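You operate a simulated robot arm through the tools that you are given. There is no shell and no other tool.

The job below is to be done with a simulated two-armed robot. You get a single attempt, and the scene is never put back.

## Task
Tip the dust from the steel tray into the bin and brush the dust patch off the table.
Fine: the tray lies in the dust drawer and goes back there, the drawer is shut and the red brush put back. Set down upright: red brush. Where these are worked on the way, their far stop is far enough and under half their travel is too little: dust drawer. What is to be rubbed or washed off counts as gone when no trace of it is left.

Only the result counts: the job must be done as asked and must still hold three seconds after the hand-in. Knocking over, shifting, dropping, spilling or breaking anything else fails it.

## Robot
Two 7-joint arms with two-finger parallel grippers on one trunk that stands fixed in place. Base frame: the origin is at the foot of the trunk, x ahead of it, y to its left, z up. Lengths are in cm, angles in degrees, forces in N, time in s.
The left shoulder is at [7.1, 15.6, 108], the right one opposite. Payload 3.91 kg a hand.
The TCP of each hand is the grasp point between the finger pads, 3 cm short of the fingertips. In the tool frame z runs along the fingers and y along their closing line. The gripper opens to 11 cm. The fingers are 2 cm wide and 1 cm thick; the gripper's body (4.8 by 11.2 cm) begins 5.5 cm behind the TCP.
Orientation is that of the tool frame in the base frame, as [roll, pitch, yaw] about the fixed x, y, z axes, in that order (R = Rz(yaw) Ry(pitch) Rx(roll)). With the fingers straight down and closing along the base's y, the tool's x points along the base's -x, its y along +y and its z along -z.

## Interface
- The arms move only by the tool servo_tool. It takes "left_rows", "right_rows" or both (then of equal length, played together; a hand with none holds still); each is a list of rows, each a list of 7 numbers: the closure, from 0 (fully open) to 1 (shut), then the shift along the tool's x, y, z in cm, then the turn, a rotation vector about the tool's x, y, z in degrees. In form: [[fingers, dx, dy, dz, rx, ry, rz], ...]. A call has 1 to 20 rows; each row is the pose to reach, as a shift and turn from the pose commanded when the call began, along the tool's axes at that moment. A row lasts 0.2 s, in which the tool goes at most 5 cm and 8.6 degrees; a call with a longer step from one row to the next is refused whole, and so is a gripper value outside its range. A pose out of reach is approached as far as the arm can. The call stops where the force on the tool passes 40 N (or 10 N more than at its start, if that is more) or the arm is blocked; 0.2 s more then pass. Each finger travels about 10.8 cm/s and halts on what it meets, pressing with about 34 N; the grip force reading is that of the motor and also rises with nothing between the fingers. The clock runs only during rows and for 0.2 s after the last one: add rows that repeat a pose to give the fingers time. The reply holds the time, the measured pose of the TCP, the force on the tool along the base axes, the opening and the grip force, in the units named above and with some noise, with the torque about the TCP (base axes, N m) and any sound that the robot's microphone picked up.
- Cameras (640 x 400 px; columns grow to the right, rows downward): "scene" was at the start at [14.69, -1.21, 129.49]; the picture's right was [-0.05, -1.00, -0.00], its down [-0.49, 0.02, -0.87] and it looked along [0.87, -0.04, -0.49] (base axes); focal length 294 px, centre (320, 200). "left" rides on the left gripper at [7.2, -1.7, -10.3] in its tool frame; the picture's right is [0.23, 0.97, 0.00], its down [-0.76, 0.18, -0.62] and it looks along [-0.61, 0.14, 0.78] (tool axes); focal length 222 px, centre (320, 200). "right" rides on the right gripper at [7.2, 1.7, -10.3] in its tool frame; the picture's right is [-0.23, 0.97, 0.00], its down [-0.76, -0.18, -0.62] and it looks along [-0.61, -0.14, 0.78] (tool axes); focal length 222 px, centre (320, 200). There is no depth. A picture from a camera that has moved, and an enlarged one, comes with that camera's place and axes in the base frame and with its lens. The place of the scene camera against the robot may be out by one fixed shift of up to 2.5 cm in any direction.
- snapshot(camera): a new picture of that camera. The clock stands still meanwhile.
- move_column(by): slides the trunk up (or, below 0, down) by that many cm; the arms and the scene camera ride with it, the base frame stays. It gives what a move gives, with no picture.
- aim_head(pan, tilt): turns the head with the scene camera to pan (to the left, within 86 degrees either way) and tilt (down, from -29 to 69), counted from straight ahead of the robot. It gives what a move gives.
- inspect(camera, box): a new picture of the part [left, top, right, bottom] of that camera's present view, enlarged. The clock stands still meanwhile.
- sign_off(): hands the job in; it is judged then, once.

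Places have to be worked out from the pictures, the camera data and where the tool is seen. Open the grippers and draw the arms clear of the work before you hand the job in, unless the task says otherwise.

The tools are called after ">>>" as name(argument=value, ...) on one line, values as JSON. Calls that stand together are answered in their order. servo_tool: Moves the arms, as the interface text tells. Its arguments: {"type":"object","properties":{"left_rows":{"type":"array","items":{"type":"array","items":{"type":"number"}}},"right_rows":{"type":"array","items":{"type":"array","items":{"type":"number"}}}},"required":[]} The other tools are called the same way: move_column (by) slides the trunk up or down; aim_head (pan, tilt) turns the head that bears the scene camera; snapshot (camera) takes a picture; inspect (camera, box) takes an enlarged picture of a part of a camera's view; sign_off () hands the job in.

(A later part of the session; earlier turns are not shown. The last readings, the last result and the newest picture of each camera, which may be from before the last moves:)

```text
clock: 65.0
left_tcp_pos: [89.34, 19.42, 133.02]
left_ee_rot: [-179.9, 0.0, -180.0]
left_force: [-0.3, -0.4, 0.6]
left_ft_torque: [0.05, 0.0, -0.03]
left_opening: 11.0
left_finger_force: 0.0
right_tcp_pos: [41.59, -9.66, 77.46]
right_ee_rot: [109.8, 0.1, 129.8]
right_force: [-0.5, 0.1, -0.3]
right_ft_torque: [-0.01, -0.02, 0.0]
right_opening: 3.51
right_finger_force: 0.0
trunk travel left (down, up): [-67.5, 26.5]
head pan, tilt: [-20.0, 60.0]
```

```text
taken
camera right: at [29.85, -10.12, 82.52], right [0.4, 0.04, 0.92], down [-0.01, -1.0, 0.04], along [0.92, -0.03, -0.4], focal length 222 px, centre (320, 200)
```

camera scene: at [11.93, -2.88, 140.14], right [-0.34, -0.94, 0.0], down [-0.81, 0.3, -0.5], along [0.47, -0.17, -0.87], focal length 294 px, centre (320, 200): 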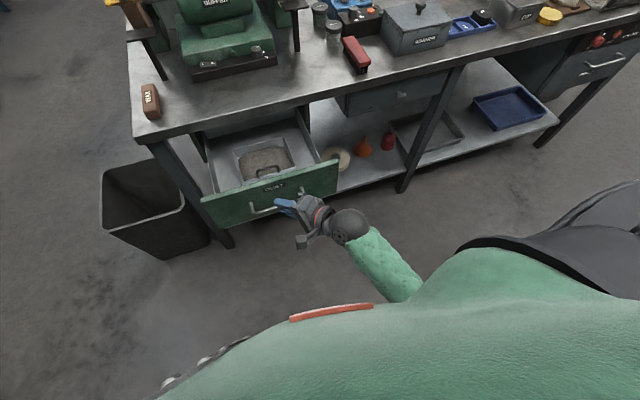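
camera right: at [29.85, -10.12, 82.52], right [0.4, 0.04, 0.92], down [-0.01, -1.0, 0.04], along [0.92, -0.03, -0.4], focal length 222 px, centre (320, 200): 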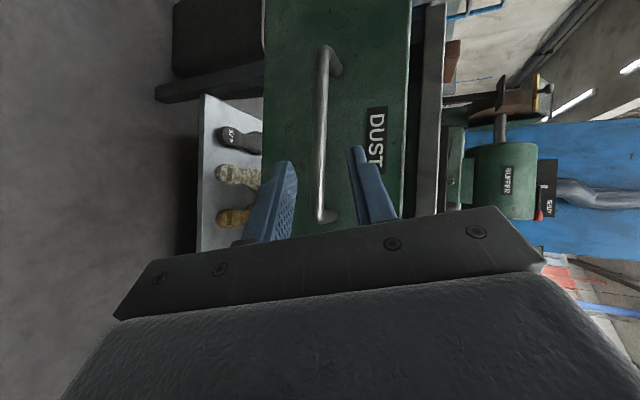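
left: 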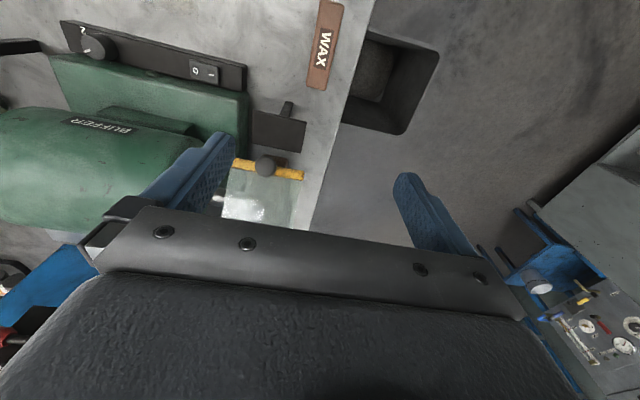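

Drawer stays open. I move the right hand away to the right side so the left hand can work.

>>> servo_tool(right_rows=[[0.68, -2.3, 0.84, -2.4, 0, 0, 0], [0.68, -4.6, 1.68, -4.7, 0, 0, 0], [0.68, -6.9, 2.5, -7.1, 0, 0, 0], [0.68, -9.2, 3.4, -9.4, 0, 0, 0], [0.68, -11.5, 4.2, -11.8, 0, 0, 0], [0.68, -15.1, 6.3, -13, 0, 0, 0], [0.68, -18.7, 8.4, -14.2, 0, 0, 0], [0.68, -22.2, 10.6, -15.4, 0, 0, 0], [0.68, -25.8, 12.7, -16.6, 0, 0, 0], [0.68, -29.4, 14.8, -17.8, 0, 0, 0], [0.68, -29.4, 14.8, -17.8, 0, 0, 0]])

>>> aim_head(pan=5, tilt=50)

>>> snapshot(camera="scene")

```text
clock: 67.4
left_tcp_pos: [89.35, 19.44, 132.98]
left_ee_rot: [-179.9, 0.1, 180.0]
left_force: [0.3, 0.0, -0.1]
left_ft_torque: [-0.02, 0.0, 0.01]
left_opening: 10.99
left_finger_force: 0.2
right_tcp_pos: [51.4, -39.54, 97.4]
right_ee_rot: [109.9, 0.2, 129.9]
right_force: [-0.3, -0.9, 0.0]
right_ft_torque: [-0.01, -0.02, -0.02]
right_opening: 3.53
right_finger_force: 0.0
trunk travel left (down, up): [-67.5, 26.5]
head pan, tilt: [-20.0, 60.0]
```

```text
clock: 68.2
left_tcp_pos: [89.34, 19.54, 132.99]
left_ee_rot: [180.0, 0.0, -180.0]
left_force: [0.5, 0.1, 0.2]
left_ft_torque: [0.03, -0.03, 0.0]
left_opening: 11.01
left_finger_force: 0.0
right_tcp_pos: [51.3, -39.66, 97.45]
right_ee_rot: [109.8, 0.1, 129.8]
right_force: [-0.7, 0.4, 0.1]
right_ft_torque: [-0.01, 0.03, 0.02]
right_opening: 3.52
right_finger_force: 0.0
trunk travel left (down, up): [-67.5, 26.5]
head pan, tilt: [5.0, 50.0]
```

```text
taken
camera scene: at [13.27, -0.11, 141.41], right [0.09, -1.0, 0.0], down [-0.76, -0.07, -0.64], along [0.64, 0.06, -0.77], focal length 294 px, centre (320, 200)
```

scene: 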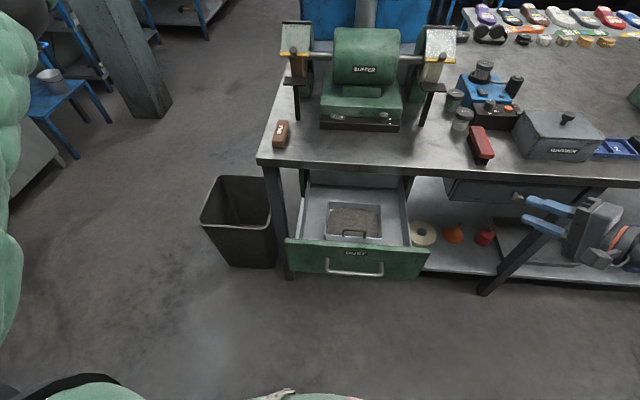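

Now I bring the left hand above the open drawer to view the tray closely.

>>> servo_tool(left_rows=[[0, 3.5, -1.5, 0, 0, 0, 0], [0, 7, -3, 1, 0, 0, 0], [0, 10.5, -4.5, 3, 0, 0, 0], [0, 14, -6, 5.5, 0, 0, 0], [0, 17.5, -8, 8, 0, 0, 0], [0, 21, -10, 11, 0, 0, 0], [0, 24.5, -12, 14, 0, 0, 0], [0, 28, -14, 17, 0, 0, 0], [0, 31, -16, 20, 0, 0, 0], [0, 34, -18, 23, 0, 0, 0], [0, 37, -19.5, 26, 0, 0, 0], [0, 37.4, -19.5, 28, 0, 0, 0], [0, 37.4, -19.5, 28, 0, 0, 0]])

>>> snapshot(camera="left")

>>> snapshot(camera="scene")

```text
refused: row 6 steps farther than a row can; nothing moved
```

```text
taken
camera left: at [82.16, 17.78, 143.46], right [-0.23, 0.97, 0.0], down [0.76, 0.18, 0.62], along [0.61, 0.14, -0.78], focal length 222 px, centre (320, 200)
```

left: 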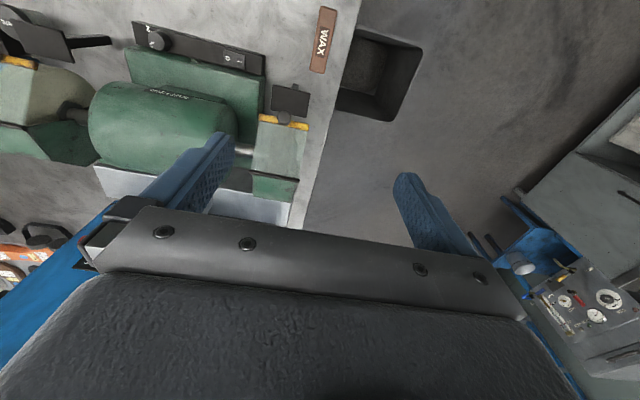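

```text
taken
camera scene: at [13.27, -0.11, 141.41], right [0.09, -1.0, 0.0], down [-0.76, -0.07, -0.64], along [0.64, 0.06, -0.77], focal length 294 px, centre (320, 200)
```

scene: 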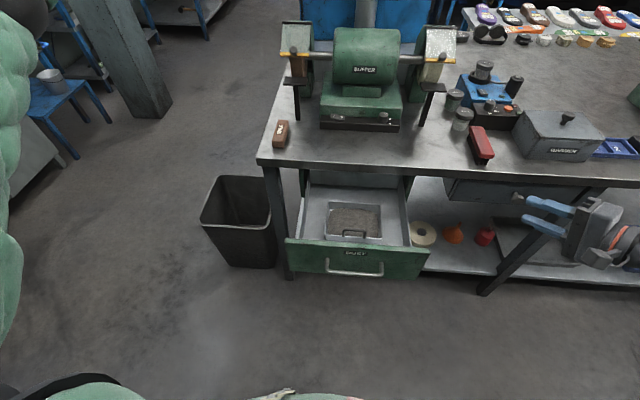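

One step was slightly too long; I resend the move with shorter steps.

>>> servo_tool(left_rows=[[0, 3.5, -1.5, 0, 0, 0, 0], [0, 7, -3, 1.5, 0, 0, 0], [0, 10.2, -4.6, 4, 0, 0, 0], [0, 13.4, -6.2, 6.5, 0, 0, 0], [0, 16.6, -7.8, 9, 0, 0, 0], [0, 19.8, -9.5, 11.5, 0, 0, 0], [0, 23, -11.2, 14, 0, 0, 0], [0, 26.2, -12.9, 16.5, 0, 0, 0], [0, 29.4, -14.6, 19, 0, 0, 0], [0, 32.6, -16.3, 21.5, 0, 0, 0], [0, 35.8, -18, 24, 0, 0, 0], [0, 37.4, -19.5, 26.5, 0, 0, 0], [0, 37.4, -19.5, 28, 0, 0, 0], [0, 37.4, -19.5, 28, 0, 0, 0]])

>>> snapshot(camera="left")

>>> snapshot(camera="scene")

```text
clock: 71.2
left_tcp_pos: [51.99, -0.12, 105.0]
left_ee_rot: [-179.9, 0.1, -180.0]
left_force: [0.4, -0.5, -0.4]
left_ft_torque: [0.02, -0.01, 0.0]
left_opening: 10.99
left_finger_force: 0.2
right_tcp_pos: [51.35, -39.55, 97.44]
right_ee_rot: [109.7, 0.0, 129.8]
right_force: [0.1, -0.4, -0.2]
right_ft_torque: [0.0, 0.0, 0.01]
right_opening: 3.53
right_finger_force: 0.1
trunk travel left (down, up): [-67.5, 26.5]
head pan, tilt: [5.0, 50.0]
```

```text
taken
camera left: at [44.81, -1.72, 115.42], right [-0.23, 0.97, 0.0], down [0.76, 0.18, 0.62], along [0.61, 0.14, -0.78], focal length 222 px, centre (320, 200)
```

left: 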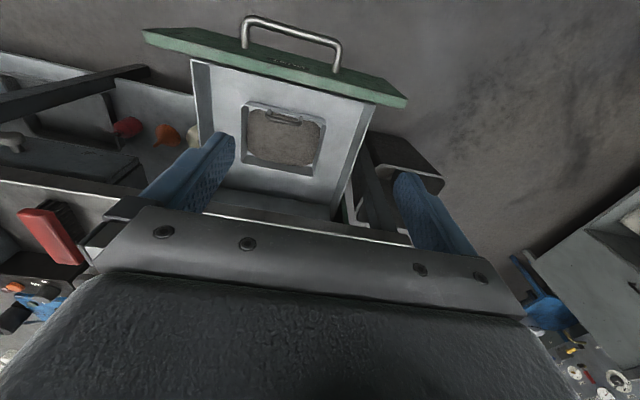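

```text
taken
camera scene: at [13.26, -0.15, 141.41], right [0.09, -1.0, 0.0], down [-0.76, -0.07, -0.64], along [0.64, 0.06, -0.77], focal length 294 px, centre (320, 200)
```

scene: 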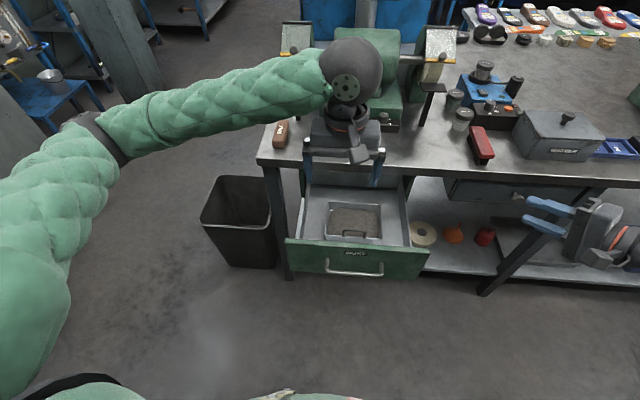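

Good view of the tray from above. I enlarge it.

>>> inspect(camera="left", box=[180, 10, 400, 210])

>>> inspect(camera="scene", box=[270, 170, 440, 280])

```text
2.00 times, centred on (290, 110) of left
camera zoom: at [44.81, -1.72, 115.42], right [-0.23, 0.97, 0.0], down [0.76, 0.18, 0.62], along [0.61, 0.14, -0.78], focal length 444 px, centre (380, 380)
```

zoom: 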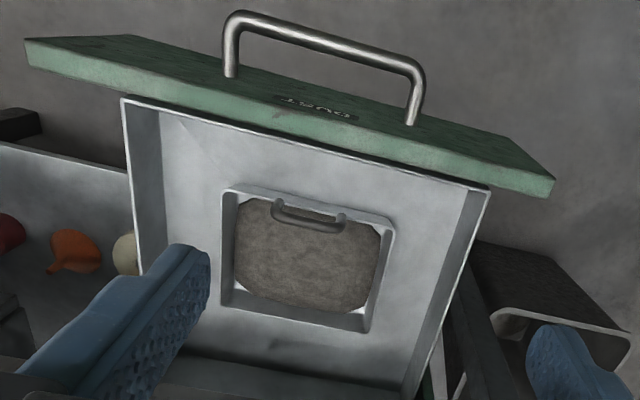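

```text
3.64 times, centred on (355, 225) of scene
camera zoom: at [13.26, -0.15, 141.41], right [0.09, -1.0, 0.0], down [-0.76, -0.07, -0.64], along [0.64, 0.06, -0.77], focal length 1070 px, centre (193, 109)
```

zoom: 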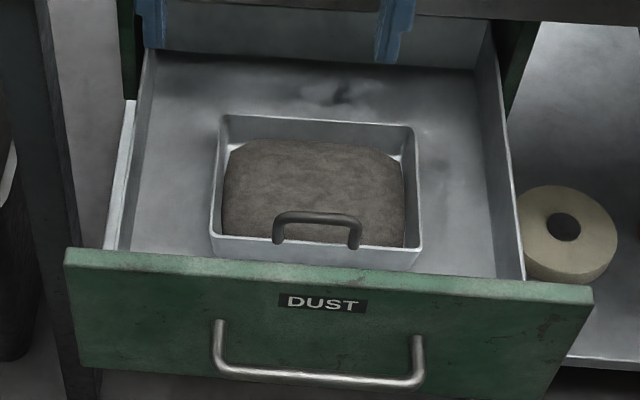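

The tray (≈15 × 12 cm) stands at about x 59–71, y −12.7 to 2.5, with its U-handle (legs at y≈−8 and −2) on the front wall near x≈59. I turn the left hand 90° so its fingers close along x, above the handle, and look again.

>>> servo_tool(left_rows=[[0, -0.6, -0.7, 0.5, 0, 0, -8.2], [0, -1.2, -1.4, 1, 0, 0, -16.4], [0, -1.8, -2.1, 1.5, 0, 0, -24.6], [0, -2.4, -2.8, 2, 0, 0, -32.8], [0, -3, -3.5, 2.5, 0, 0, -41], [0, -3.6, -4.2, 3, 0, 0, -49.2], [0, -4.2, -4.9, 3.5, 0, 0, -57.4], [0, -4.8, -5.6, 4, 0, 0, -65.6], [0, -5.4, -6.3, 5, 0, 0, -73.8], [0, -6.2, -7, 6.5, 0, 0, -82], [0, -7, -7.5, 8, 0, 0, -90], [0, -7, -7.5, 8, 0, 0, -90]])

>>> snapshot(camera="left")

>>> snapshot(camera="scene")

```text
clock: 73.8
left_tcp_pos: [60.36, -7.11, 96.14]
left_ee_rot: [-179.8, -0.2, -90.3]
left_force: [-0.6, -0.6, 1.3]
left_ft_torque: [0.02, -0.03, 0.01]
left_opening: 10.98
left_finger_force: 0.0
left hand out of reach, approached as far as the arm can: row 11, 12
right_tcp_pos: [51.3, -39.66, 97.44]
right_ee_rot: [109.7, 0.1, 129.8]
right_force: [-0.2, 0.1, 0.8]
right_ft_torque: [0.03, 0.02, 0.05]
right_opening: 3.5
right_finger_force: 0.0
trunk travel left (down, up): [-67.5, 26.5]
head pan, tilt: [5.0, 50.0]
```

```text
taken
camera left: at [62.16, -14.3, 106.57], right [-0.98, -0.22, 0.0], down [-0.17, 0.76, 0.62], along [-0.14, 0.6, -0.78], focal length 222 px, centre (320, 200)
```

left: 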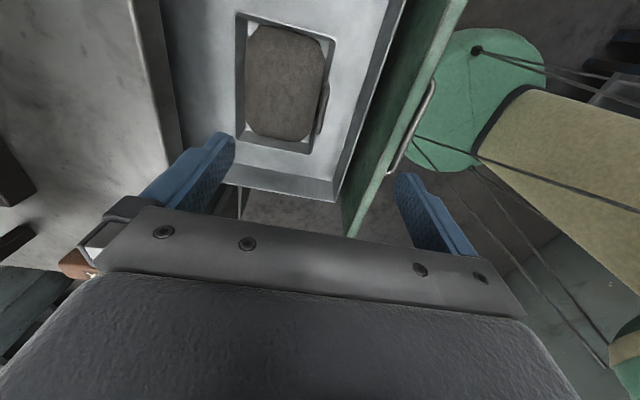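

```text
taken
camera scene: at [13.2, -0.15, 141.42], right [0.09, -1.0, 0.0], down [-0.76, -0.07, -0.64], along [0.64, 0.06, -0.77], focal length 294 px, centre (320, 200)
```

scene: 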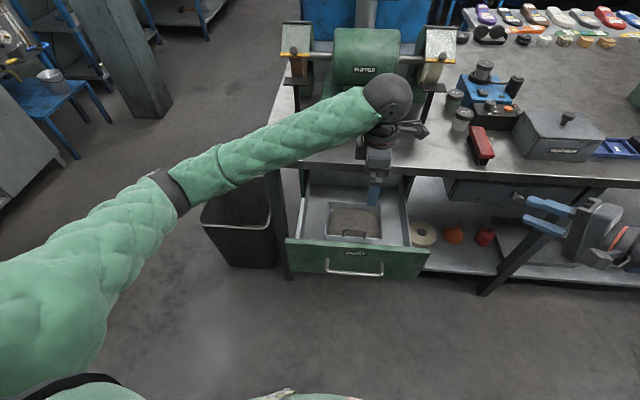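

Yaw 270 is at the edge of this arm's reach; the opposite turn (yaw 90) suits the forearm better. I turn back through 180 first.

>>> servo_tool(left_rows=[[0, 0, 0, -1, 0, 0, 8.2], [0, 0, 0, -2, 0, 0, 16.4], [0, 0, 0, -3, 0, 0, 24.6], [0, 0, 0, -4, 0, 0, 32.8], [0, 0, 0, -5, 0, 0, 41], [0, 0, 0, -5, 0, 0, 49.2], [0, 0, 0, -5, 0, 0, 57.4], [0, 0, 0, -5, 0, 0, 65.6], [0, 0, 0, -5, 0, 0, 73.8], [0, 0, 0, -5, 0, 0, 82], [0, 0, 0, -5, 0, 0, 90.2], [0, 0, 0, -5, 0, 0, 98.4], [0, 0, 0, -5, 0, 0, 106.6], [0, 0, 0, -5, 0, 0, 114.8], [0, 0, 0, -5, 0, 0, 123], [0, 0, 0, -5, 0, 0, 131.2], [0, 0, 0, -5, 0, 0, 139.4], [0, 0, 0, -5, 0, 0, 147.6], [0, 0, 0, -5, 0, 0, 155.8], [0, 0, 0, -5, 0, 0, 155.8]])

```text
clock: 78.0
left_tcp_pos: [60.49, -7.05, 101.06]
left_ee_rot: [180.0, 0.1, 114.2]
left_force: [1.2, -0.4, -0.3]
left_ft_torque: [0.0, -0.01, 0.01]
left_opening: 10.96
left_finger_force: 0.0
right_tcp_pos: [51.24, -39.72, 97.48]
right_ee_rot: [109.8, 0.1, 129.8]
right_force: [-0.4, -0.7, 0.2]
right_ft_torque: [0.01, -0.01, -0.01]
right_opening: 3.52
right_finger_force: 0.0
trunk travel left (down, up): [-67.5, 26.5]
head pan, tilt: [5.0, 50.0]
```

Works well. I finish the turn to yaw 90 and take a look.

>>> servo_tool(left_rows=[[0, 0.1, -0.5, 2, 0, 0, 8.1], [0, 0.2, -1, 4, 0, 0, 16.2], [0, 0.4, -1.5, 6, 0, 0, 24.2], [0, 0.4, -1.5, 6, 0, 0, 24.2]])

>>> snapshot(camera="left")

>>> snapshot(camera="scene")

```text
clock: 79.0
left_tcp_pos: [58.92, -7.2, 95.07]
left_ee_rot: [180.0, 0.0, 89.9]
left_force: [0.1, 0.0, -0.7]
left_ft_torque: [-0.01, 0.0, 0.03]
left_opening: 11.01
left_finger_force: 0.0
right_tcp_pos: [51.3, -39.61, 97.35]
right_ee_rot: [109.8, 0.2, 129.7]
right_force: [0.5, 0.0, 0.0]
right_ft_torque: [0.01, 0.02, 0.0]
right_opening: 3.51
right_finger_force: 0.0
trunk travel left (down, up): [-67.5, 26.5]
head pan, tilt: [5.0, 50.0]
```

```text
taken
camera left: at [57.27, 0.1, 105.51], right [0.97, 0.23, 0.0], down [0.18, -0.76, 0.62], along [0.14, -0.61, -0.78], focal length 222 px, centre (320, 200)
```

left: 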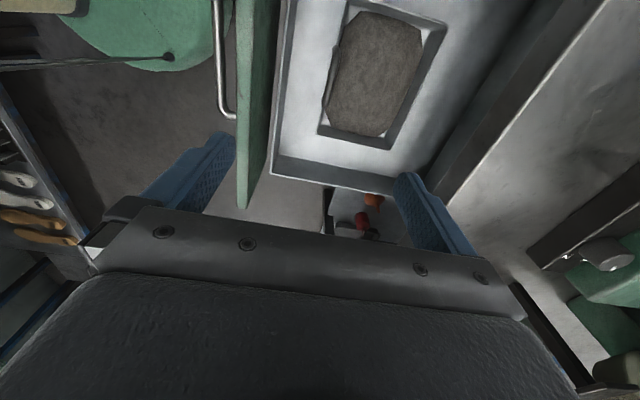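

```text
taken
camera scene: at [13.26, -0.14, 141.41], right [0.09, -1.0, 0.0], down [-0.76, -0.07, -0.64], along [0.64, 0.06, -0.77], focal length 294 px, centre (320, 200)
```

scene: 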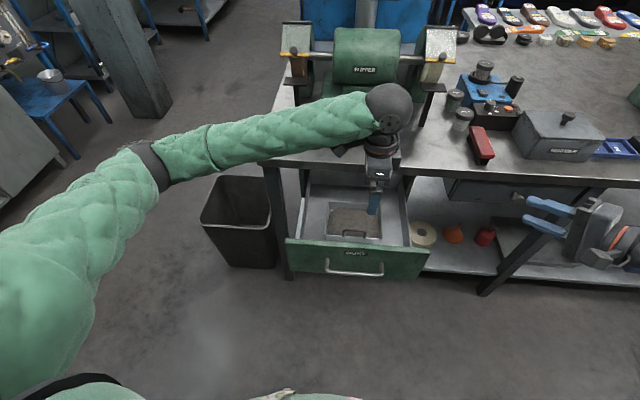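

I zoom in on the tray and handle from this angle.

>>> inspect(camera="left", box=[240, 0, 460, 200])

>>> inspect(camera="scene", box=[280, 160, 440, 280])

```text
2.00 times, centred on (350, 100) of left
camera zoom: at [57.27, 0.1, 105.51], right [0.97, 0.23, 0.0], down [0.18, -0.76, 0.62], along [0.14, -0.61, -0.78], focal length 444 px, centre (260, 400)
```

zoom: 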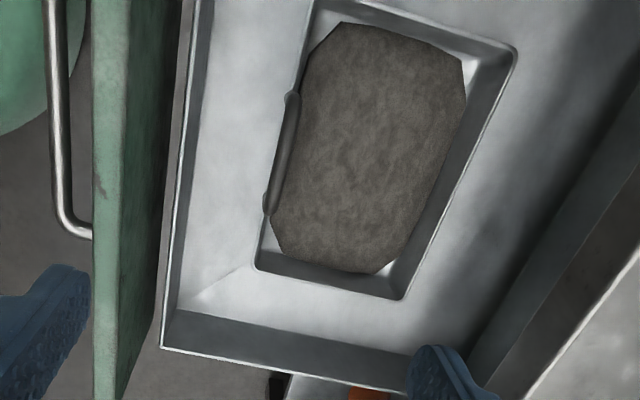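

```text
3.33 times, centred on (360, 220) of scene
camera zoom: at [13.26, -0.14, 141.41], right [0.09, -1.0, 0.0], down [-0.76, -0.07, -0.64], along [0.64, 0.06, -0.77], focal length 980 px, centre (187, 133)
```

zoom: 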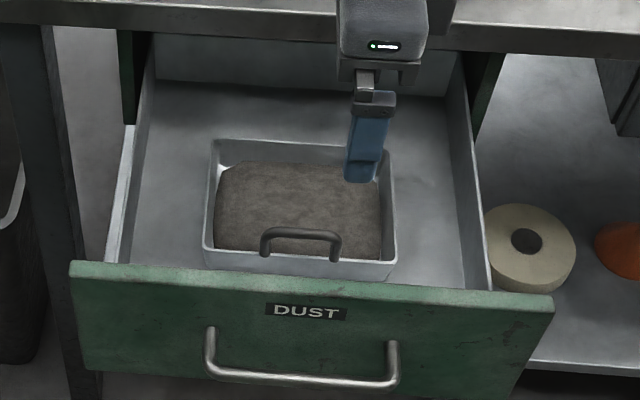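

Triangulating: tray rim z≈72.8, x 59.6–71.6, y −13 to 3.1; handle rod top z≈77, x≈59.5, legs at y≈−7.5 and −1.9. I narrow the fingers and come down over the right leg of the handle, stopping above it to check.

>>> servo_tool(left_rows=[[0.2, 0.2, 0.3, 3, 0, 0, 0], [0.4, 0.2, 0.55, 6, 0, 0, 0], [0.6, 0.2, 0.55, 9, 0, 0, 0], [0.64, 0.2, 0.55, 12, 0, 0, 0], [0.64, 0.2, 0.55, 14, 0, 0, 0], [0.64, 0.2, 0.55, 14, 0, 0, 0]])

>>> snapshot(camera="left")

>>> inspect(camera="scene", box=[280, 140, 440, 280])

```text
clock: 80.5
left_tcp_pos: [59.56, -6.94, 81.15]
left_ee_rot: [-180.0, 0.1, 90.0]
left_force: [0.1, -0.5, 0.1]
left_ft_torque: [0.0, -0.02, 0.01]
left_opening: 3.95
left_finger_force: 0.0
right_tcp_pos: [51.32, -39.64, 97.41]
right_ee_rot: [109.8, 0.1, 129.8]
right_force: [0.2, 0.0, 0.0]
right_ft_torque: [0.02, 0.0, -0.03]
right_opening: 3.54
right_finger_force: 0.1
trunk travel left (down, up): [-67.5, 26.5]
head pan, tilt: [5.0, 50.0]
```

```text
taken
camera left: at [57.83, 0.28, 91.54], right [0.97, 0.23, 0.0], down [0.18, -0.76, 0.62], along [0.14, -0.61, -0.78], focal length 222 px, centre (320, 200)
```

left: 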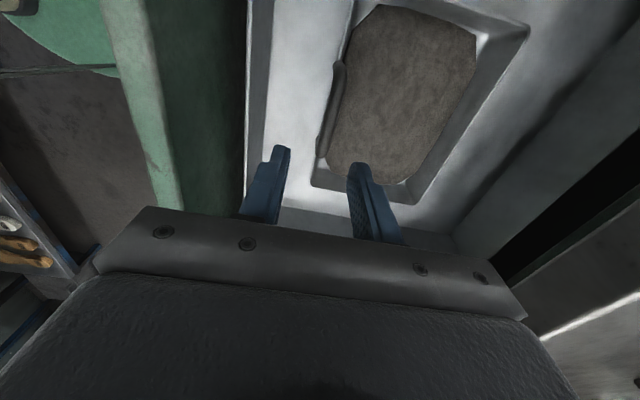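

```text
2.86 times, centred on (360, 210) of scene
camera zoom: at [13.26, -0.12, 141.41], right [0.09, -1.0, 0.0], down [-0.76, -0.07, -0.64], along [0.64, 0.06, -0.77], focal length 840 px, centre (206, 171)
```

zoom: 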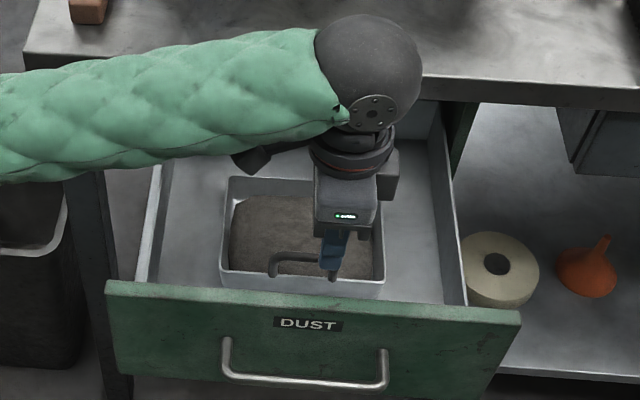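

The handle's right leg is near y≈−7.0, x≈59.5. I shift slightly and descend to TCP z≈76.1 around it.

>>> servo_tool(left_rows=[[0.64, 0.4, 0, 1.5, 0, 0, 0], [0.64, 0.4, 0, 3, 0, 0, 0], [0.64, 0.4, 0, 4.2, 0, 0, 0], [0.64, 0.4, 0, 5.1, 0, 0, 0], [0.64, 0.4, 0, 5.1, 0, 0, 0]])

>>> snapshot(camera="left")

>>> inspect(camera="scene", box=[310, 190, 410, 270])

```text
clock: 81.7
left_tcp_pos: [59.52, -6.63, 75.91]
left_ee_rot: [-180.0, 0.0, 90.0]
left_force: [-0.8, 0.2, 0.4]
left_ft_torque: [-0.01, 0.01, -0.03]
left_opening: 3.96
left_finger_force: 0.1
right_tcp_pos: [51.22, -39.49, 97.38]
right_ee_rot: [109.8, 0.1, 129.8]
right_force: [0.0, 0.5, 0.0]
right_ft_torque: [-0.03, 0.0, 0.03]
right_opening: 3.5
right_finger_force: 0.0
trunk travel left (down, up): [-67.5, 26.5]
head pan, tilt: [5.0, 50.0]
```

```text
taken
camera left: at [57.84, 0.63, 86.43], right [0.97, 0.23, 0.0], down [0.18, -0.76, 0.62], along [0.14, -0.61, -0.78], focal length 222 px, centre (320, 200)
```

left: 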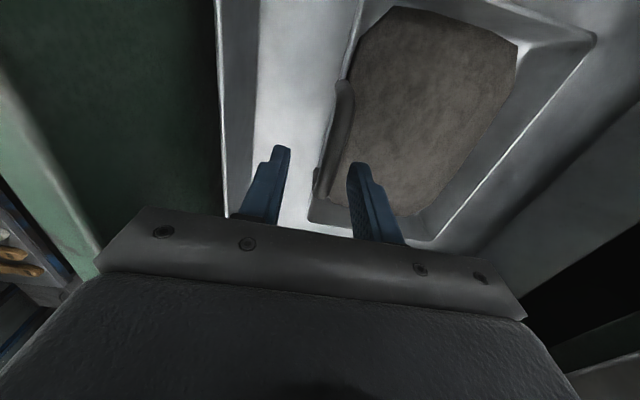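

```text
5.00 times, centred on (360, 230) of scene
camera zoom: at [13.26, -0.12, 141.41], right [0.09, -1.0, 0.0], down [-0.76, -0.07, -0.64], along [0.64, 0.06, -0.77], focal length 1471 px, centre (120, 50)
```

zoom: 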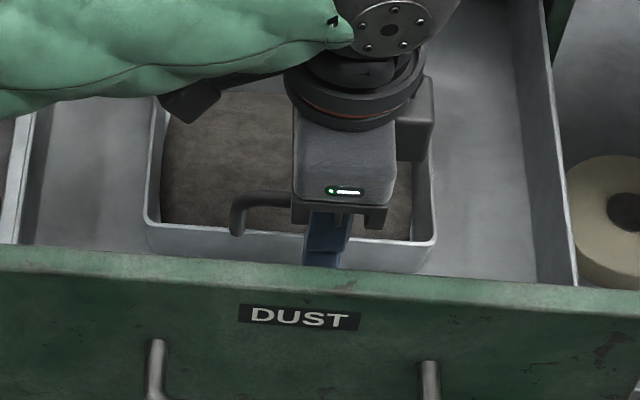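

The handle leg lies between the fingers without contact. I close.

>>> servo_tool(left_rows=[[0.75, 0, 0, 0, 0, 0, 0], [0.85, 0, 0, 0, 0, 0, 0], [0.95, 0, 0, 0, 0, 0, 0], [1, 0, 0, 0, 0, 0, 0], [1, 0, 0, 0, 0, 0, 0], [1, 0, 0, 0, 0, 0, 0]])

>>> snapshot(camera="left")

```text
clock: 83.0
left_tcp_pos: [59.68, -6.57, 76.0]
left_ee_rot: [-179.9, 0.0, 90.1]
left_force: [-0.4, -0.5, 0.9]
left_ft_torque: [0.0, 0.01, -0.08]
left_opening: 0.91
left_finger_force: 34.1
right_tcp_pos: [51.31, -39.71, 97.4]
right_ee_rot: [109.9, 0.1, 129.8]
right_force: [-1.3, 0.5, -0.4]
right_ft_torque: [0.02, -0.01, -0.02]
right_opening: 3.51
right_finger_force: 0.2
trunk travel left (down, up): [-67.5, 26.5]
head pan, tilt: [5.0, 50.0]
```

```text
taken
camera left: at [57.84, 0.62, 86.45], right [0.97, 0.23, 0.0], down [0.18, -0.76, 0.62], along [0.14, -0.61, -0.78], focal length 222 px, centre (320, 200)
```

left: 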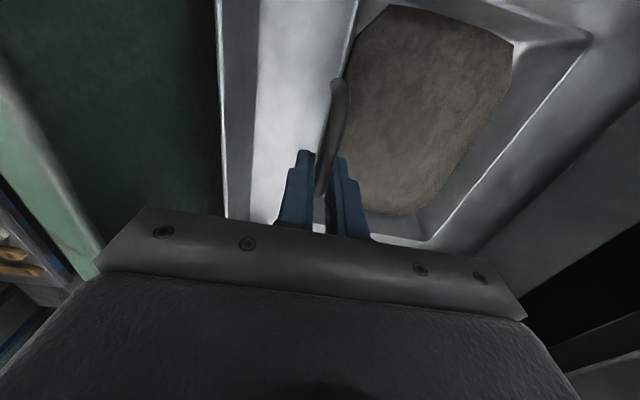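

Gripped on the handle rod (0.91 cm). I lift 2 cm slowly and read the weight and check for tilt.

>>> servo_tool(left_rows=[[1, 0, 0, -0.5, 0, 0, 0], [1, 0, 0, -1, 0, 0, 0], [1, 0, 0, -1.5, 0, 0, 0], [1, 0, 0, -2, 0, 0, 0], [1, 0, 0, -2, 0, 0, 0], [1, 0, 0, -2, 0, 0, 0]])

>>> snapshot(camera="left")

>>> inspect(camera="scene", box=[290, 170, 430, 280])

```text
clock: 84.5
left_tcp_pos: [59.35, -6.65, 77.95]
left_ee_rot: [-179.9, 0.0, 90.0]
left_force: [0.7, 1.2, -1.3]
left_ft_torque: [-0.05, 0.05, 0.01]
left_opening: 0.93
left_finger_force: 33.6
right_tcp_pos: [51.23, -39.76, 97.44]
right_ee_rot: [109.8, 0.2, 129.8]
right_force: [-0.5, 0.9, 0.1]
right_ft_torque: [-0.01, 0.02, 0.0]
right_opening: 3.52
right_finger_force: 0.1
trunk travel left (down, up): [-67.5, 26.5]
head pan, tilt: [5.0, 50.0]
```

```text
taken
camera left: at [57.79, 0.56, 88.33], right [0.97, 0.23, 0.0], down [0.18, -0.76, 0.62], along [0.14, -0.61, -0.78], focal length 222 px, centre (320, 200)
```

left: 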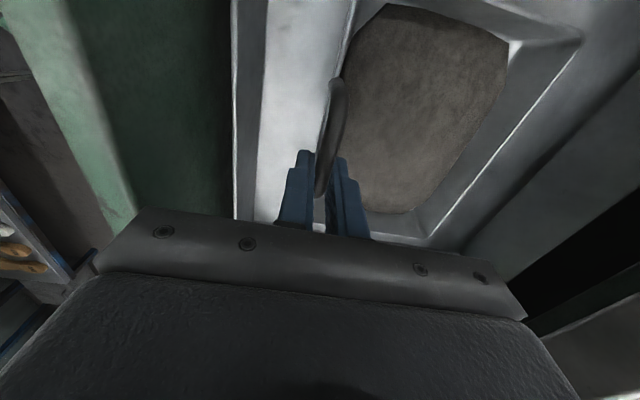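

```text
3.64 times, centred on (360, 225) of scene
camera zoom: at [13.27, -0.12, 141.41], right [0.09, -1.0, 0.0], down [-0.76, -0.07, -0.64], along [0.64, 0.06, -0.77], focal length 1070 px, centre (174, 109)
```

zoom: 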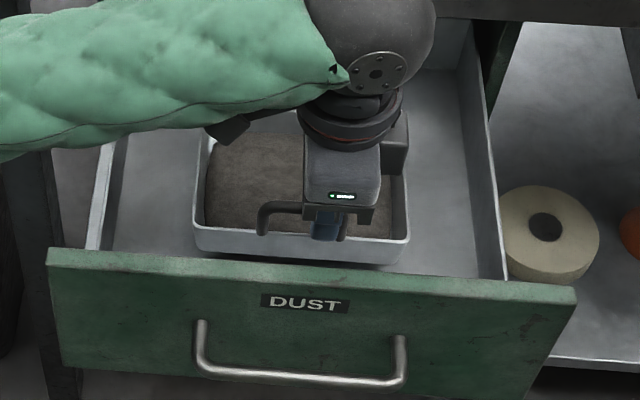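

The tray came up level and is light (~0.2 kg). I lift it clear of the drawer front.

>>> servo_tool(left_rows=[[1, 0, 0, -1.5, 0, 0, 0], [1, 0, 0, -3.5, 0, 0, 0], [1, 0, 0, -6, 0, 0, 0], [1, 0, 0, -8.5, 0, 0, 0], [1, 0, 0, -11, 0, 0, 0], [1, 0, 0, -13.5, 0, 0, 0], [1, 0, 0, -16, 0, 0, 0], [1, 0, 0, -18, 0, 0, 0], [1, 0, 0, -19, 0, 0, 0], [1, 0, 0, -19, 0, 0, 0]])

>>> snapshot(camera="left")

>>> snapshot(camera="scene")

```text
clock: 86.7
left_tcp_pos: [59.48, -6.76, 96.99]
left_ee_rot: [180.0, 0.0, 90.0]
left_force: [-0.6, 0.1, -1.8]
left_ft_torque: [-0.04, 0.06, -0.02]
left_opening: 0.87
left_finger_force: 34.0
right_tcp_pos: [51.36, -39.64, 97.45]
right_ee_rot: [109.9, 0.1, 129.9]
right_force: [-1.3, 0.3, -0.1]
right_ft_torque: [0.01, 0.0, -0.02]
right_opening: 3.51
right_finger_force: 0.0
trunk travel left (down, up): [-67.5, 26.5]
head pan, tilt: [5.0, 50.0]
```

```text
taken
camera left: at [57.86, 0.53, 107.41], right [0.97, 0.23, 0.0], down [0.18, -0.76, 0.62], along [0.14, -0.61, -0.78], focal length 222 px, centre (320, 200)
```

left: 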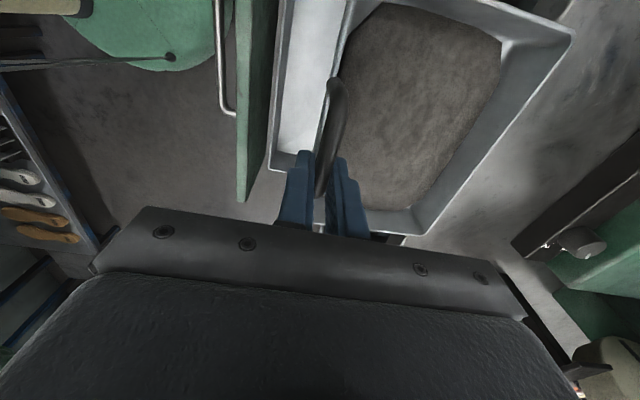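

```text
taken
camera scene: at [13.28, -0.11, 141.41], right [0.09, -1.0, 0.0], down [-0.76, -0.07, -0.64], along [0.64, 0.06, -0.77], focal length 294 px, centre (320, 200)
```

scene: 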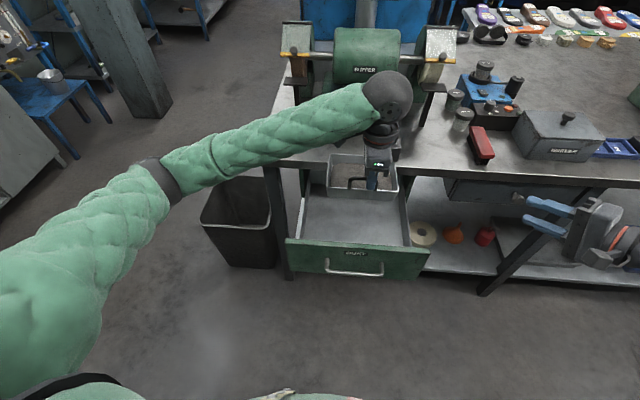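

The tray is held level with the dust in it. I carry it left past the table front, turning the hand to yaw 180 on the way.

>>> servo_tool(left_rows=[[1, 1.5, 0, -0.5, 0, 0, -3], [1, 4, 0, -1, 0, 0, -9], [1, 7, 0, -2, 0, 0, -15.5], [1, 10, 0, -3, 0, 0, -22], [1, 13, 0, -3, 0, 0, -28.5], [1, 16, -0.5, -3, 0, 0, -35], [1, 19, -0.5, -3, 0, 0, -41.5], [1, 22, -1, -3, 0, 0, -48], [1, 25, -1, -3, 0, 0, -54.5], [1, 28, -1, -3, 0, 0, -61], [1, 31, -1, -3, 0, 0, -67.5], [1, 34, -1.5, -3, 0, 0, -74], [1, 37, -1.5, -3, 0, 0, -80], [1, 39.5, -1.5, -3, 0, 0, -86], [1, 41.5, -1.5, -3, 0, 0, -90], [1, 41.5, -1.5, -3, 0, 0, -90]])

>>> snapshot(camera="left")

>>> snapshot(camera="scene")

```text
clock: 90.0
left_tcp_pos: [57.98, 34.75, 99.95]
left_ee_rot: [180.0, 0.1, -179.8]
left_force: [0.3, -0.2, -0.4]
left_ft_torque: [-0.08, -0.01, 0.02]
left_opening: 0.92
left_finger_force: 34.0
right_tcp_pos: [51.35, -39.58, 97.47]
right_ee_rot: [109.8, 0.1, 129.8]
right_force: [0.0, -0.8, -0.1]
right_ft_torque: [0.02, 0.02, 0.0]
right_opening: 3.53
right_finger_force: 0.0
trunk travel left (down, up): [-67.5, 26.5]
head pan, tilt: [5.0, 50.0]
```

```text
taken
camera left: at [50.81, 32.99, 110.43], right [-0.23, 0.97, 0.0], down [0.76, 0.18, 0.62], along [0.61, 0.14, -0.78], focal length 222 px, centre (320, 200)
```

left: 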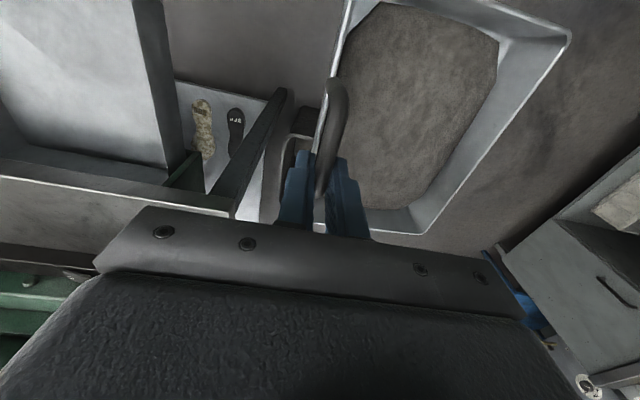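

```text
taken
camera scene: at [13.3, -0.12, 141.4], right [0.09, -1.0, 0.0], down [-0.76, -0.07, -0.64], along [0.64, 0.06, -0.77], focal length 294 px, centre (320, 200)
```

scene: 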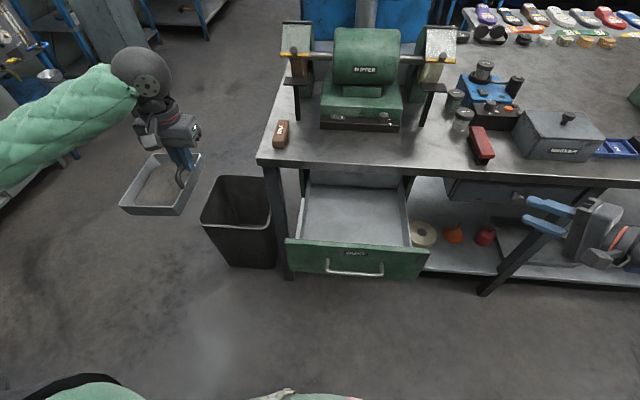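

The tray rides steadily, extending left of the hand. The bin rim comes out at about x 81–108, y 28–57, z≈41. I lower the trunk 38 cm so the arm can tip low over the bin.

>>> move_column(by=-38)

>>> snapshot(camera="scene")

>>> snapshot(camera="left")

```text
clock: 93.7
left_tcp_pos: [57.92, 34.61, 62.02]
left_ee_rot: [179.9, 0.0, -179.9]
left_force: [0.1, -0.1, -1.0]
left_ft_torque: [-0.11, -0.05, 0.0]
left_opening: 0.93
left_finger_force: 34.0
right_tcp_pos: [51.35, -39.63, 59.51]
right_ee_rot: [109.8, 0.0, 129.9]
right_force: [-0.5, -0.1, -0.2]
right_ft_torque: [-0.01, -0.01, 0.0]
right_opening: 3.51
right_finger_force: 0.1
trunk travel left (down, up): [-29.5, 64.5]
head pan, tilt: [5.0, 50.0]
```

```text
taken
camera scene: at [13.24, -0.09, 103.42], right [0.09, -1.0, 0.0], down [-0.76, -0.07, -0.64], along [0.64, 0.06, -0.77], focal length 294 px, centre (320, 200)
```

scene: 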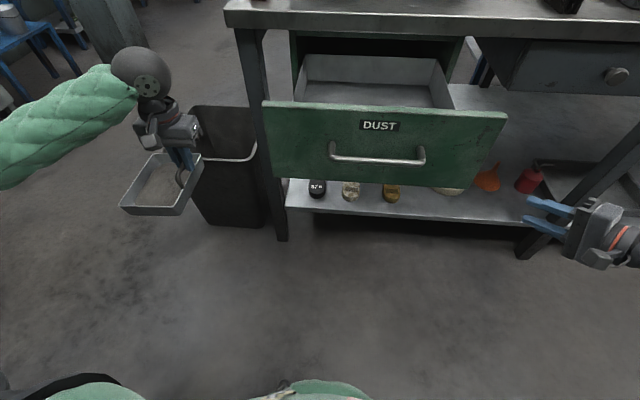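

```text
taken
camera left: at [50.76, 33.0, 72.44], right [-0.23, 0.97, 0.0], down [0.76, 0.18, 0.62], along [0.61, 0.14, -0.78], focal length 222 px, centre (320, 200)
```

left: 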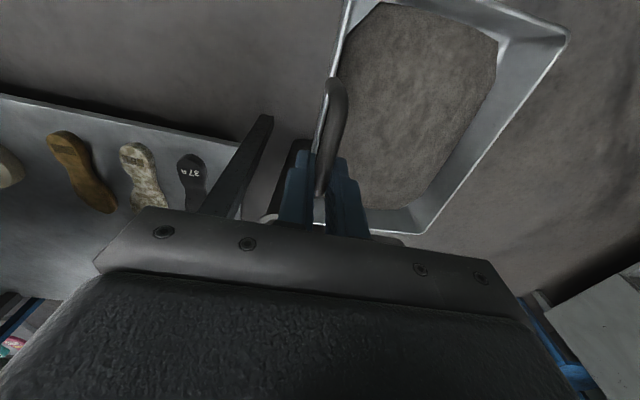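

Bin rim confirmed (near edge x≈80.5, z≈41.5). I carry the tray forward over the bin, still level.

>>> servo_tool(left_rows=[[1, -1.5, 0.2, 0, 0, 0, 0], [1, -4, 0.5, 0, 0, 0, 0], [1, -7, 0.8, 0, 0, 0, 0], [1, -10, 1.1, 0, 0, 0, 0], [1, -13, 1.4, 0, 0, 0, 0], [1, -16, 1.7, 0, 0, 0, 0], [1, -19, 2, 0, 0, 0, 0], [1, -22, 2.2, 0, 0, 0, 0], [1, -25, 2.4, 0, 0, 0, 0], [1, -27.5, 2.4, 0, 0, 0, 0], [1, -29, 2.4, 0, 0, 0, 0], [1, -29, 2.4, 0, 0, 0, 0]])

>>> snapshot(camera="left")

>>> snapshot(camera="scene")

```text
clock: 96.3
left_tcp_pos: [86.93, 37.03, 61.96]
left_ee_rot: [179.9, 0.0, -179.9]
left_force: [-0.3, 0.1, -1.0]
left_ft_torque: [-0.12, -0.06, 0.01]
left_opening: 0.93
left_finger_force: 34.6
right_tcp_pos: [51.29, -39.52, 59.4]
right_ee_rot: [109.7, 0.2, 129.8]
right_force: [0.7, 0.2, -1.0]
right_ft_torque: [0.03, 0.02, 0.02]
right_opening: 3.54
right_finger_force: 0.0
trunk travel left (down, up): [-29.5, 64.5]
head pan, tilt: [5.0, 50.0]
```

```text
taken
camera left: at [79.79, 35.31, 72.37], right [-0.23, 0.97, 0.0], down [0.76, 0.18, 0.62], along [0.61, 0.14, -0.78], focal length 222 px, centre (320, 200)
```

left: 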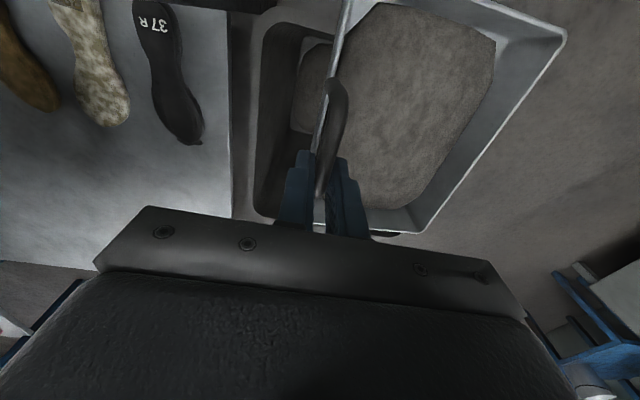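

```text
taken
camera scene: at [13.27, -0.09, 103.41], right [0.09, -1.0, 0.0], down [-0.76, -0.07, -0.64], along [0.64, 0.06, -0.77], focal length 294 px, centre (320, 200)
```

scene: 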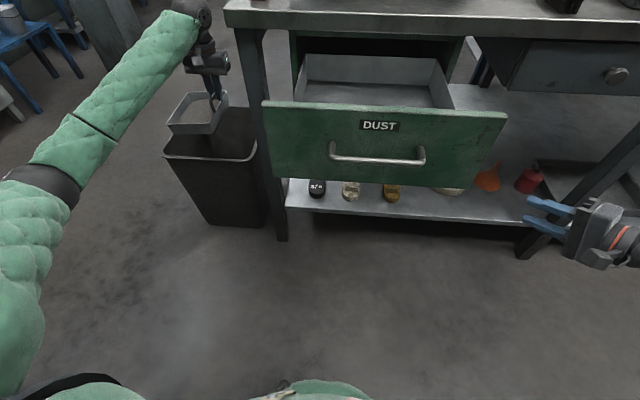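

The bin spans about x 81.5–110, y 29–57; the tray is over it. I begin tipping: tool tilts forward about y while the hand moves on to the bin's middle.

>>> servo_tool(left_rows=[[1, -1.5, 0, 0, 0, -5, 0], [1, -3, 0, 0, 0, -10, 0], [1, -5, 0, 0, 0, -15, 0], [1, -6.5, 0, 0, 0, -20, 0], [1, -8, 0, 0, 0, -25, 0], [1, -8, 0, 0, 0, -25, 0]])

>>> snapshot(camera="scene")

>>> snapshot(camera="left")

```text
clock: 97.7
left_tcp_pos: [94.89, 37.14, 62.12]
left_ee_rot: [180.0, 24.9, 179.9]
left_force: [-0.3, 0.1, -2.1]
left_ft_torque: [-0.07, -0.02, 0.01]
left_opening: 0.92
left_finger_force: 34.0
right_tcp_pos: [51.33, -39.56, 59.49]
right_ee_rot: [109.8, 0.2, 129.8]
right_force: [-0.6, -0.2, -0.8]
right_ft_torque: [-0.03, 0.0, 0.0]
right_opening: 3.53
right_finger_force: 0.1
trunk travel left (down, up): [-29.5, 64.5]
head pan, tilt: [5.0, 50.0]
```

```text
taken
camera scene: at [13.26, -0.09, 103.41], right [0.09, -1.0, 0.0], down [-0.76, -0.07, -0.64], along [0.64, 0.06, -0.77], focal length 294 px, centre (320, 200)
```

scene: 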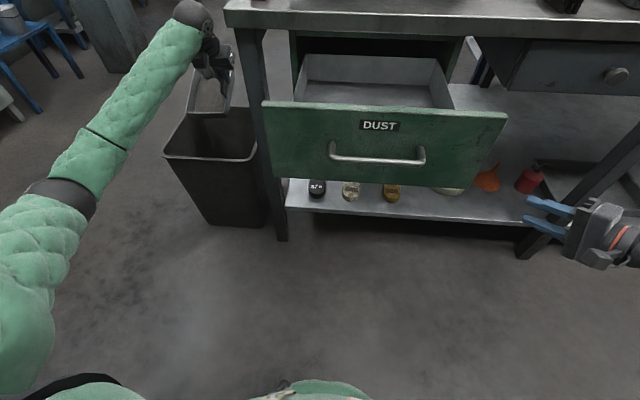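

```text
taken
camera left: at [84.0, 35.47, 68.38], right [-0.21, 0.97, -0.1], down [0.43, 0.18, 0.89], along [0.88, 0.14, -0.45], focal length 222 px, centre (320, 200)
```

left: 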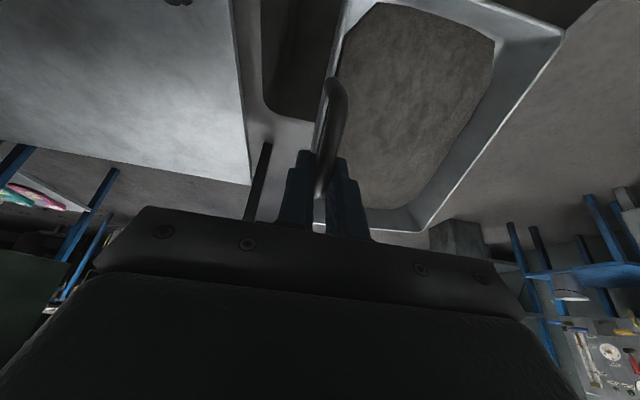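

It follows. I continue tipping 60° more in place.

>>> servo_tool(left_rows=[[1, 0, 0, 0, 0, -7.5, 0], [1, 0, 0, 0, 0, -15, 0], [1, 0, 0, 0, 0, -22.5, 0], [1, 0, 0, 0, 0, -30, 0], [1, 0, 0, 0, 0, -37.5, 0], [1, 0, 0, 0, 0, -45, 0], [1, 0, 0, 0, 0, -52.5, 0], [1, 0, 0, 0, 0, -60, 0], [1, 0, 0, 0, 0, -60, 0]])

>>> snapshot(camera="scene")

>>> snapshot(camera="left")

```text
clock: 99.7
left_tcp_pos: [95.0, 37.05, 61.93]
left_ee_rot: [179.6, 85.1, 179.7]
left_force: [-0.4, -0.2, -1.2]
left_ft_torque: [-0.09, 0.12, 0.0]
left_opening: 0.9
left_finger_force: 33.9
right_tcp_pos: [51.38, -39.48, 59.35]
right_ee_rot: [109.8, 0.1, 129.8]
right_force: [0.4, 0.2, 0.0]
right_ft_torque: [0.04, -0.02, 0.01]
right_opening: 3.53
right_finger_force: 0.0
trunk travel left (down, up): [-29.5, 64.5]
head pan, tilt: [5.0, 50.0]
```

```text
taken
camera scene: at [13.27, -0.09, 103.41], right [0.09, -1.0, 0.0], down [-0.76, -0.07, -0.64], along [0.64, 0.06, -0.77], focal length 294 px, centre (320, 200)
```

scene: 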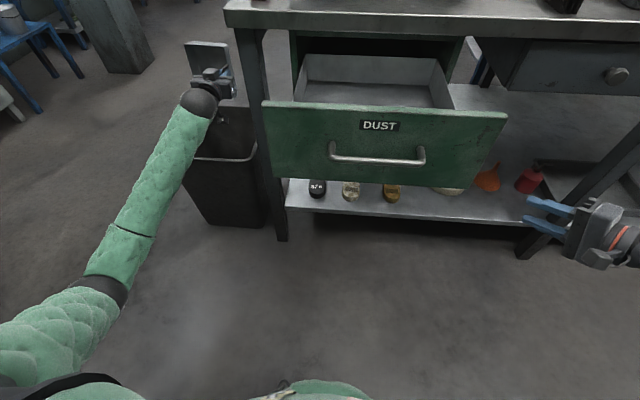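

```text
taken
camera left: at [84.07, 35.42, 55.74], right [-0.02, 0.97, -0.23], down [-0.56, 0.18, 0.81], along [0.83, 0.14, 0.54], focal length 222 px, centre (320, 200)
```

left: 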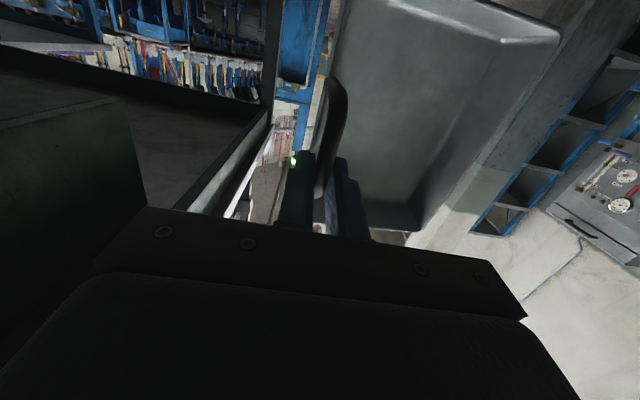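

At 85° the tray looks empty already. I tip another 30° to be sure and then inspect tray, bin and floor.

>>> servo_tool(left_rows=[[1, 0, 0, 0, 0, -7.5, 0], [1, 0, 0, 0, 0, -15, 0], [1, 0, 0, 0, 0, -22.5, 0], [1, 0, 0, 0, 0, -30, 0], [1, 0, 0, 0, 0, -30, 0], [1, 0, 0, 0, 0, -30, 0], [1, 0, 0, 0, 0, -30, 0]])

>>> inspect(camera="left", box=[280, 0, 600, 240])

>>> inspect(camera="scene", box=[130, 20, 310, 240])

```text
clock: 101.3
left_tcp_pos: [94.96, 37.14, 62.01]
left_ee_rot: [0.0, 65.0, 0.1]
left_force: [-0.4, -1.0, -1.1]
left_ft_torque: [-0.07, 0.09, -0.01]
left_opening: 0.89
left_finger_force: 34.0
right_tcp_pos: [51.23, -39.63, 59.41]
right_ee_rot: [109.8, 0.0, 129.8]
right_force: [0.6, -0.5, -0.3]
right_ft_torque: [-0.01, 0.0, -0.02]
right_opening: 3.5
right_finger_force: 0.1
trunk travel left (down, up): [-29.5, 64.5]
head pan, tilt: [5.0, 50.0]
```

```text
1.67 times, centred on (440, 120) of left
camera zoom: at [88.72, 35.38, 51.18], right [0.1, 0.97, -0.21], down [-0.89, 0.18, 0.43], along [0.45, 0.14, 0.88], focal length 370 px, centre (120, 333)
```

zoom: 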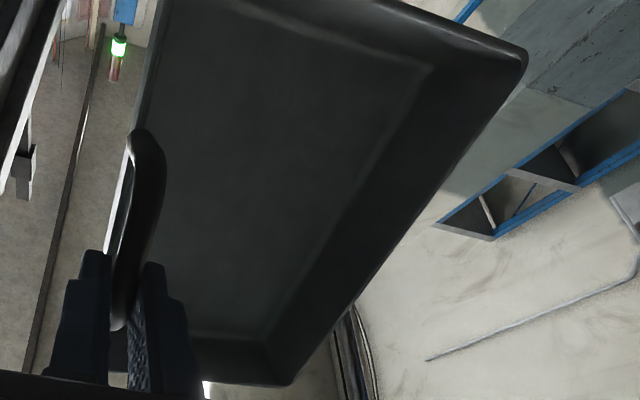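

```text
1.82 times, centred on (220, 130) of scene
camera zoom: at [13.26, -0.1, 103.41], right [0.09, -1.0, 0.0], down [-0.76, -0.07, -0.64], along [0.64, 0.06, -0.77], focal length 535 px, centre (502, 327)
```

zoom: 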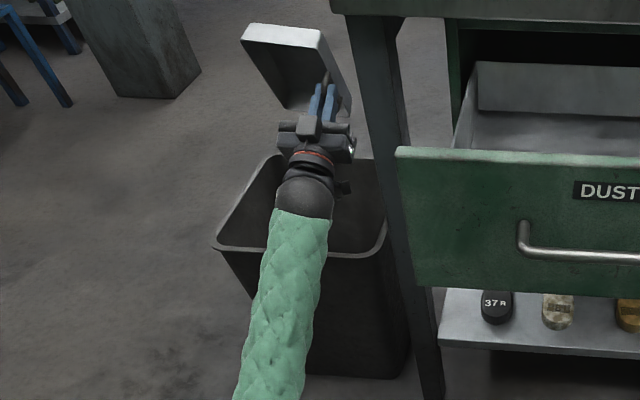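

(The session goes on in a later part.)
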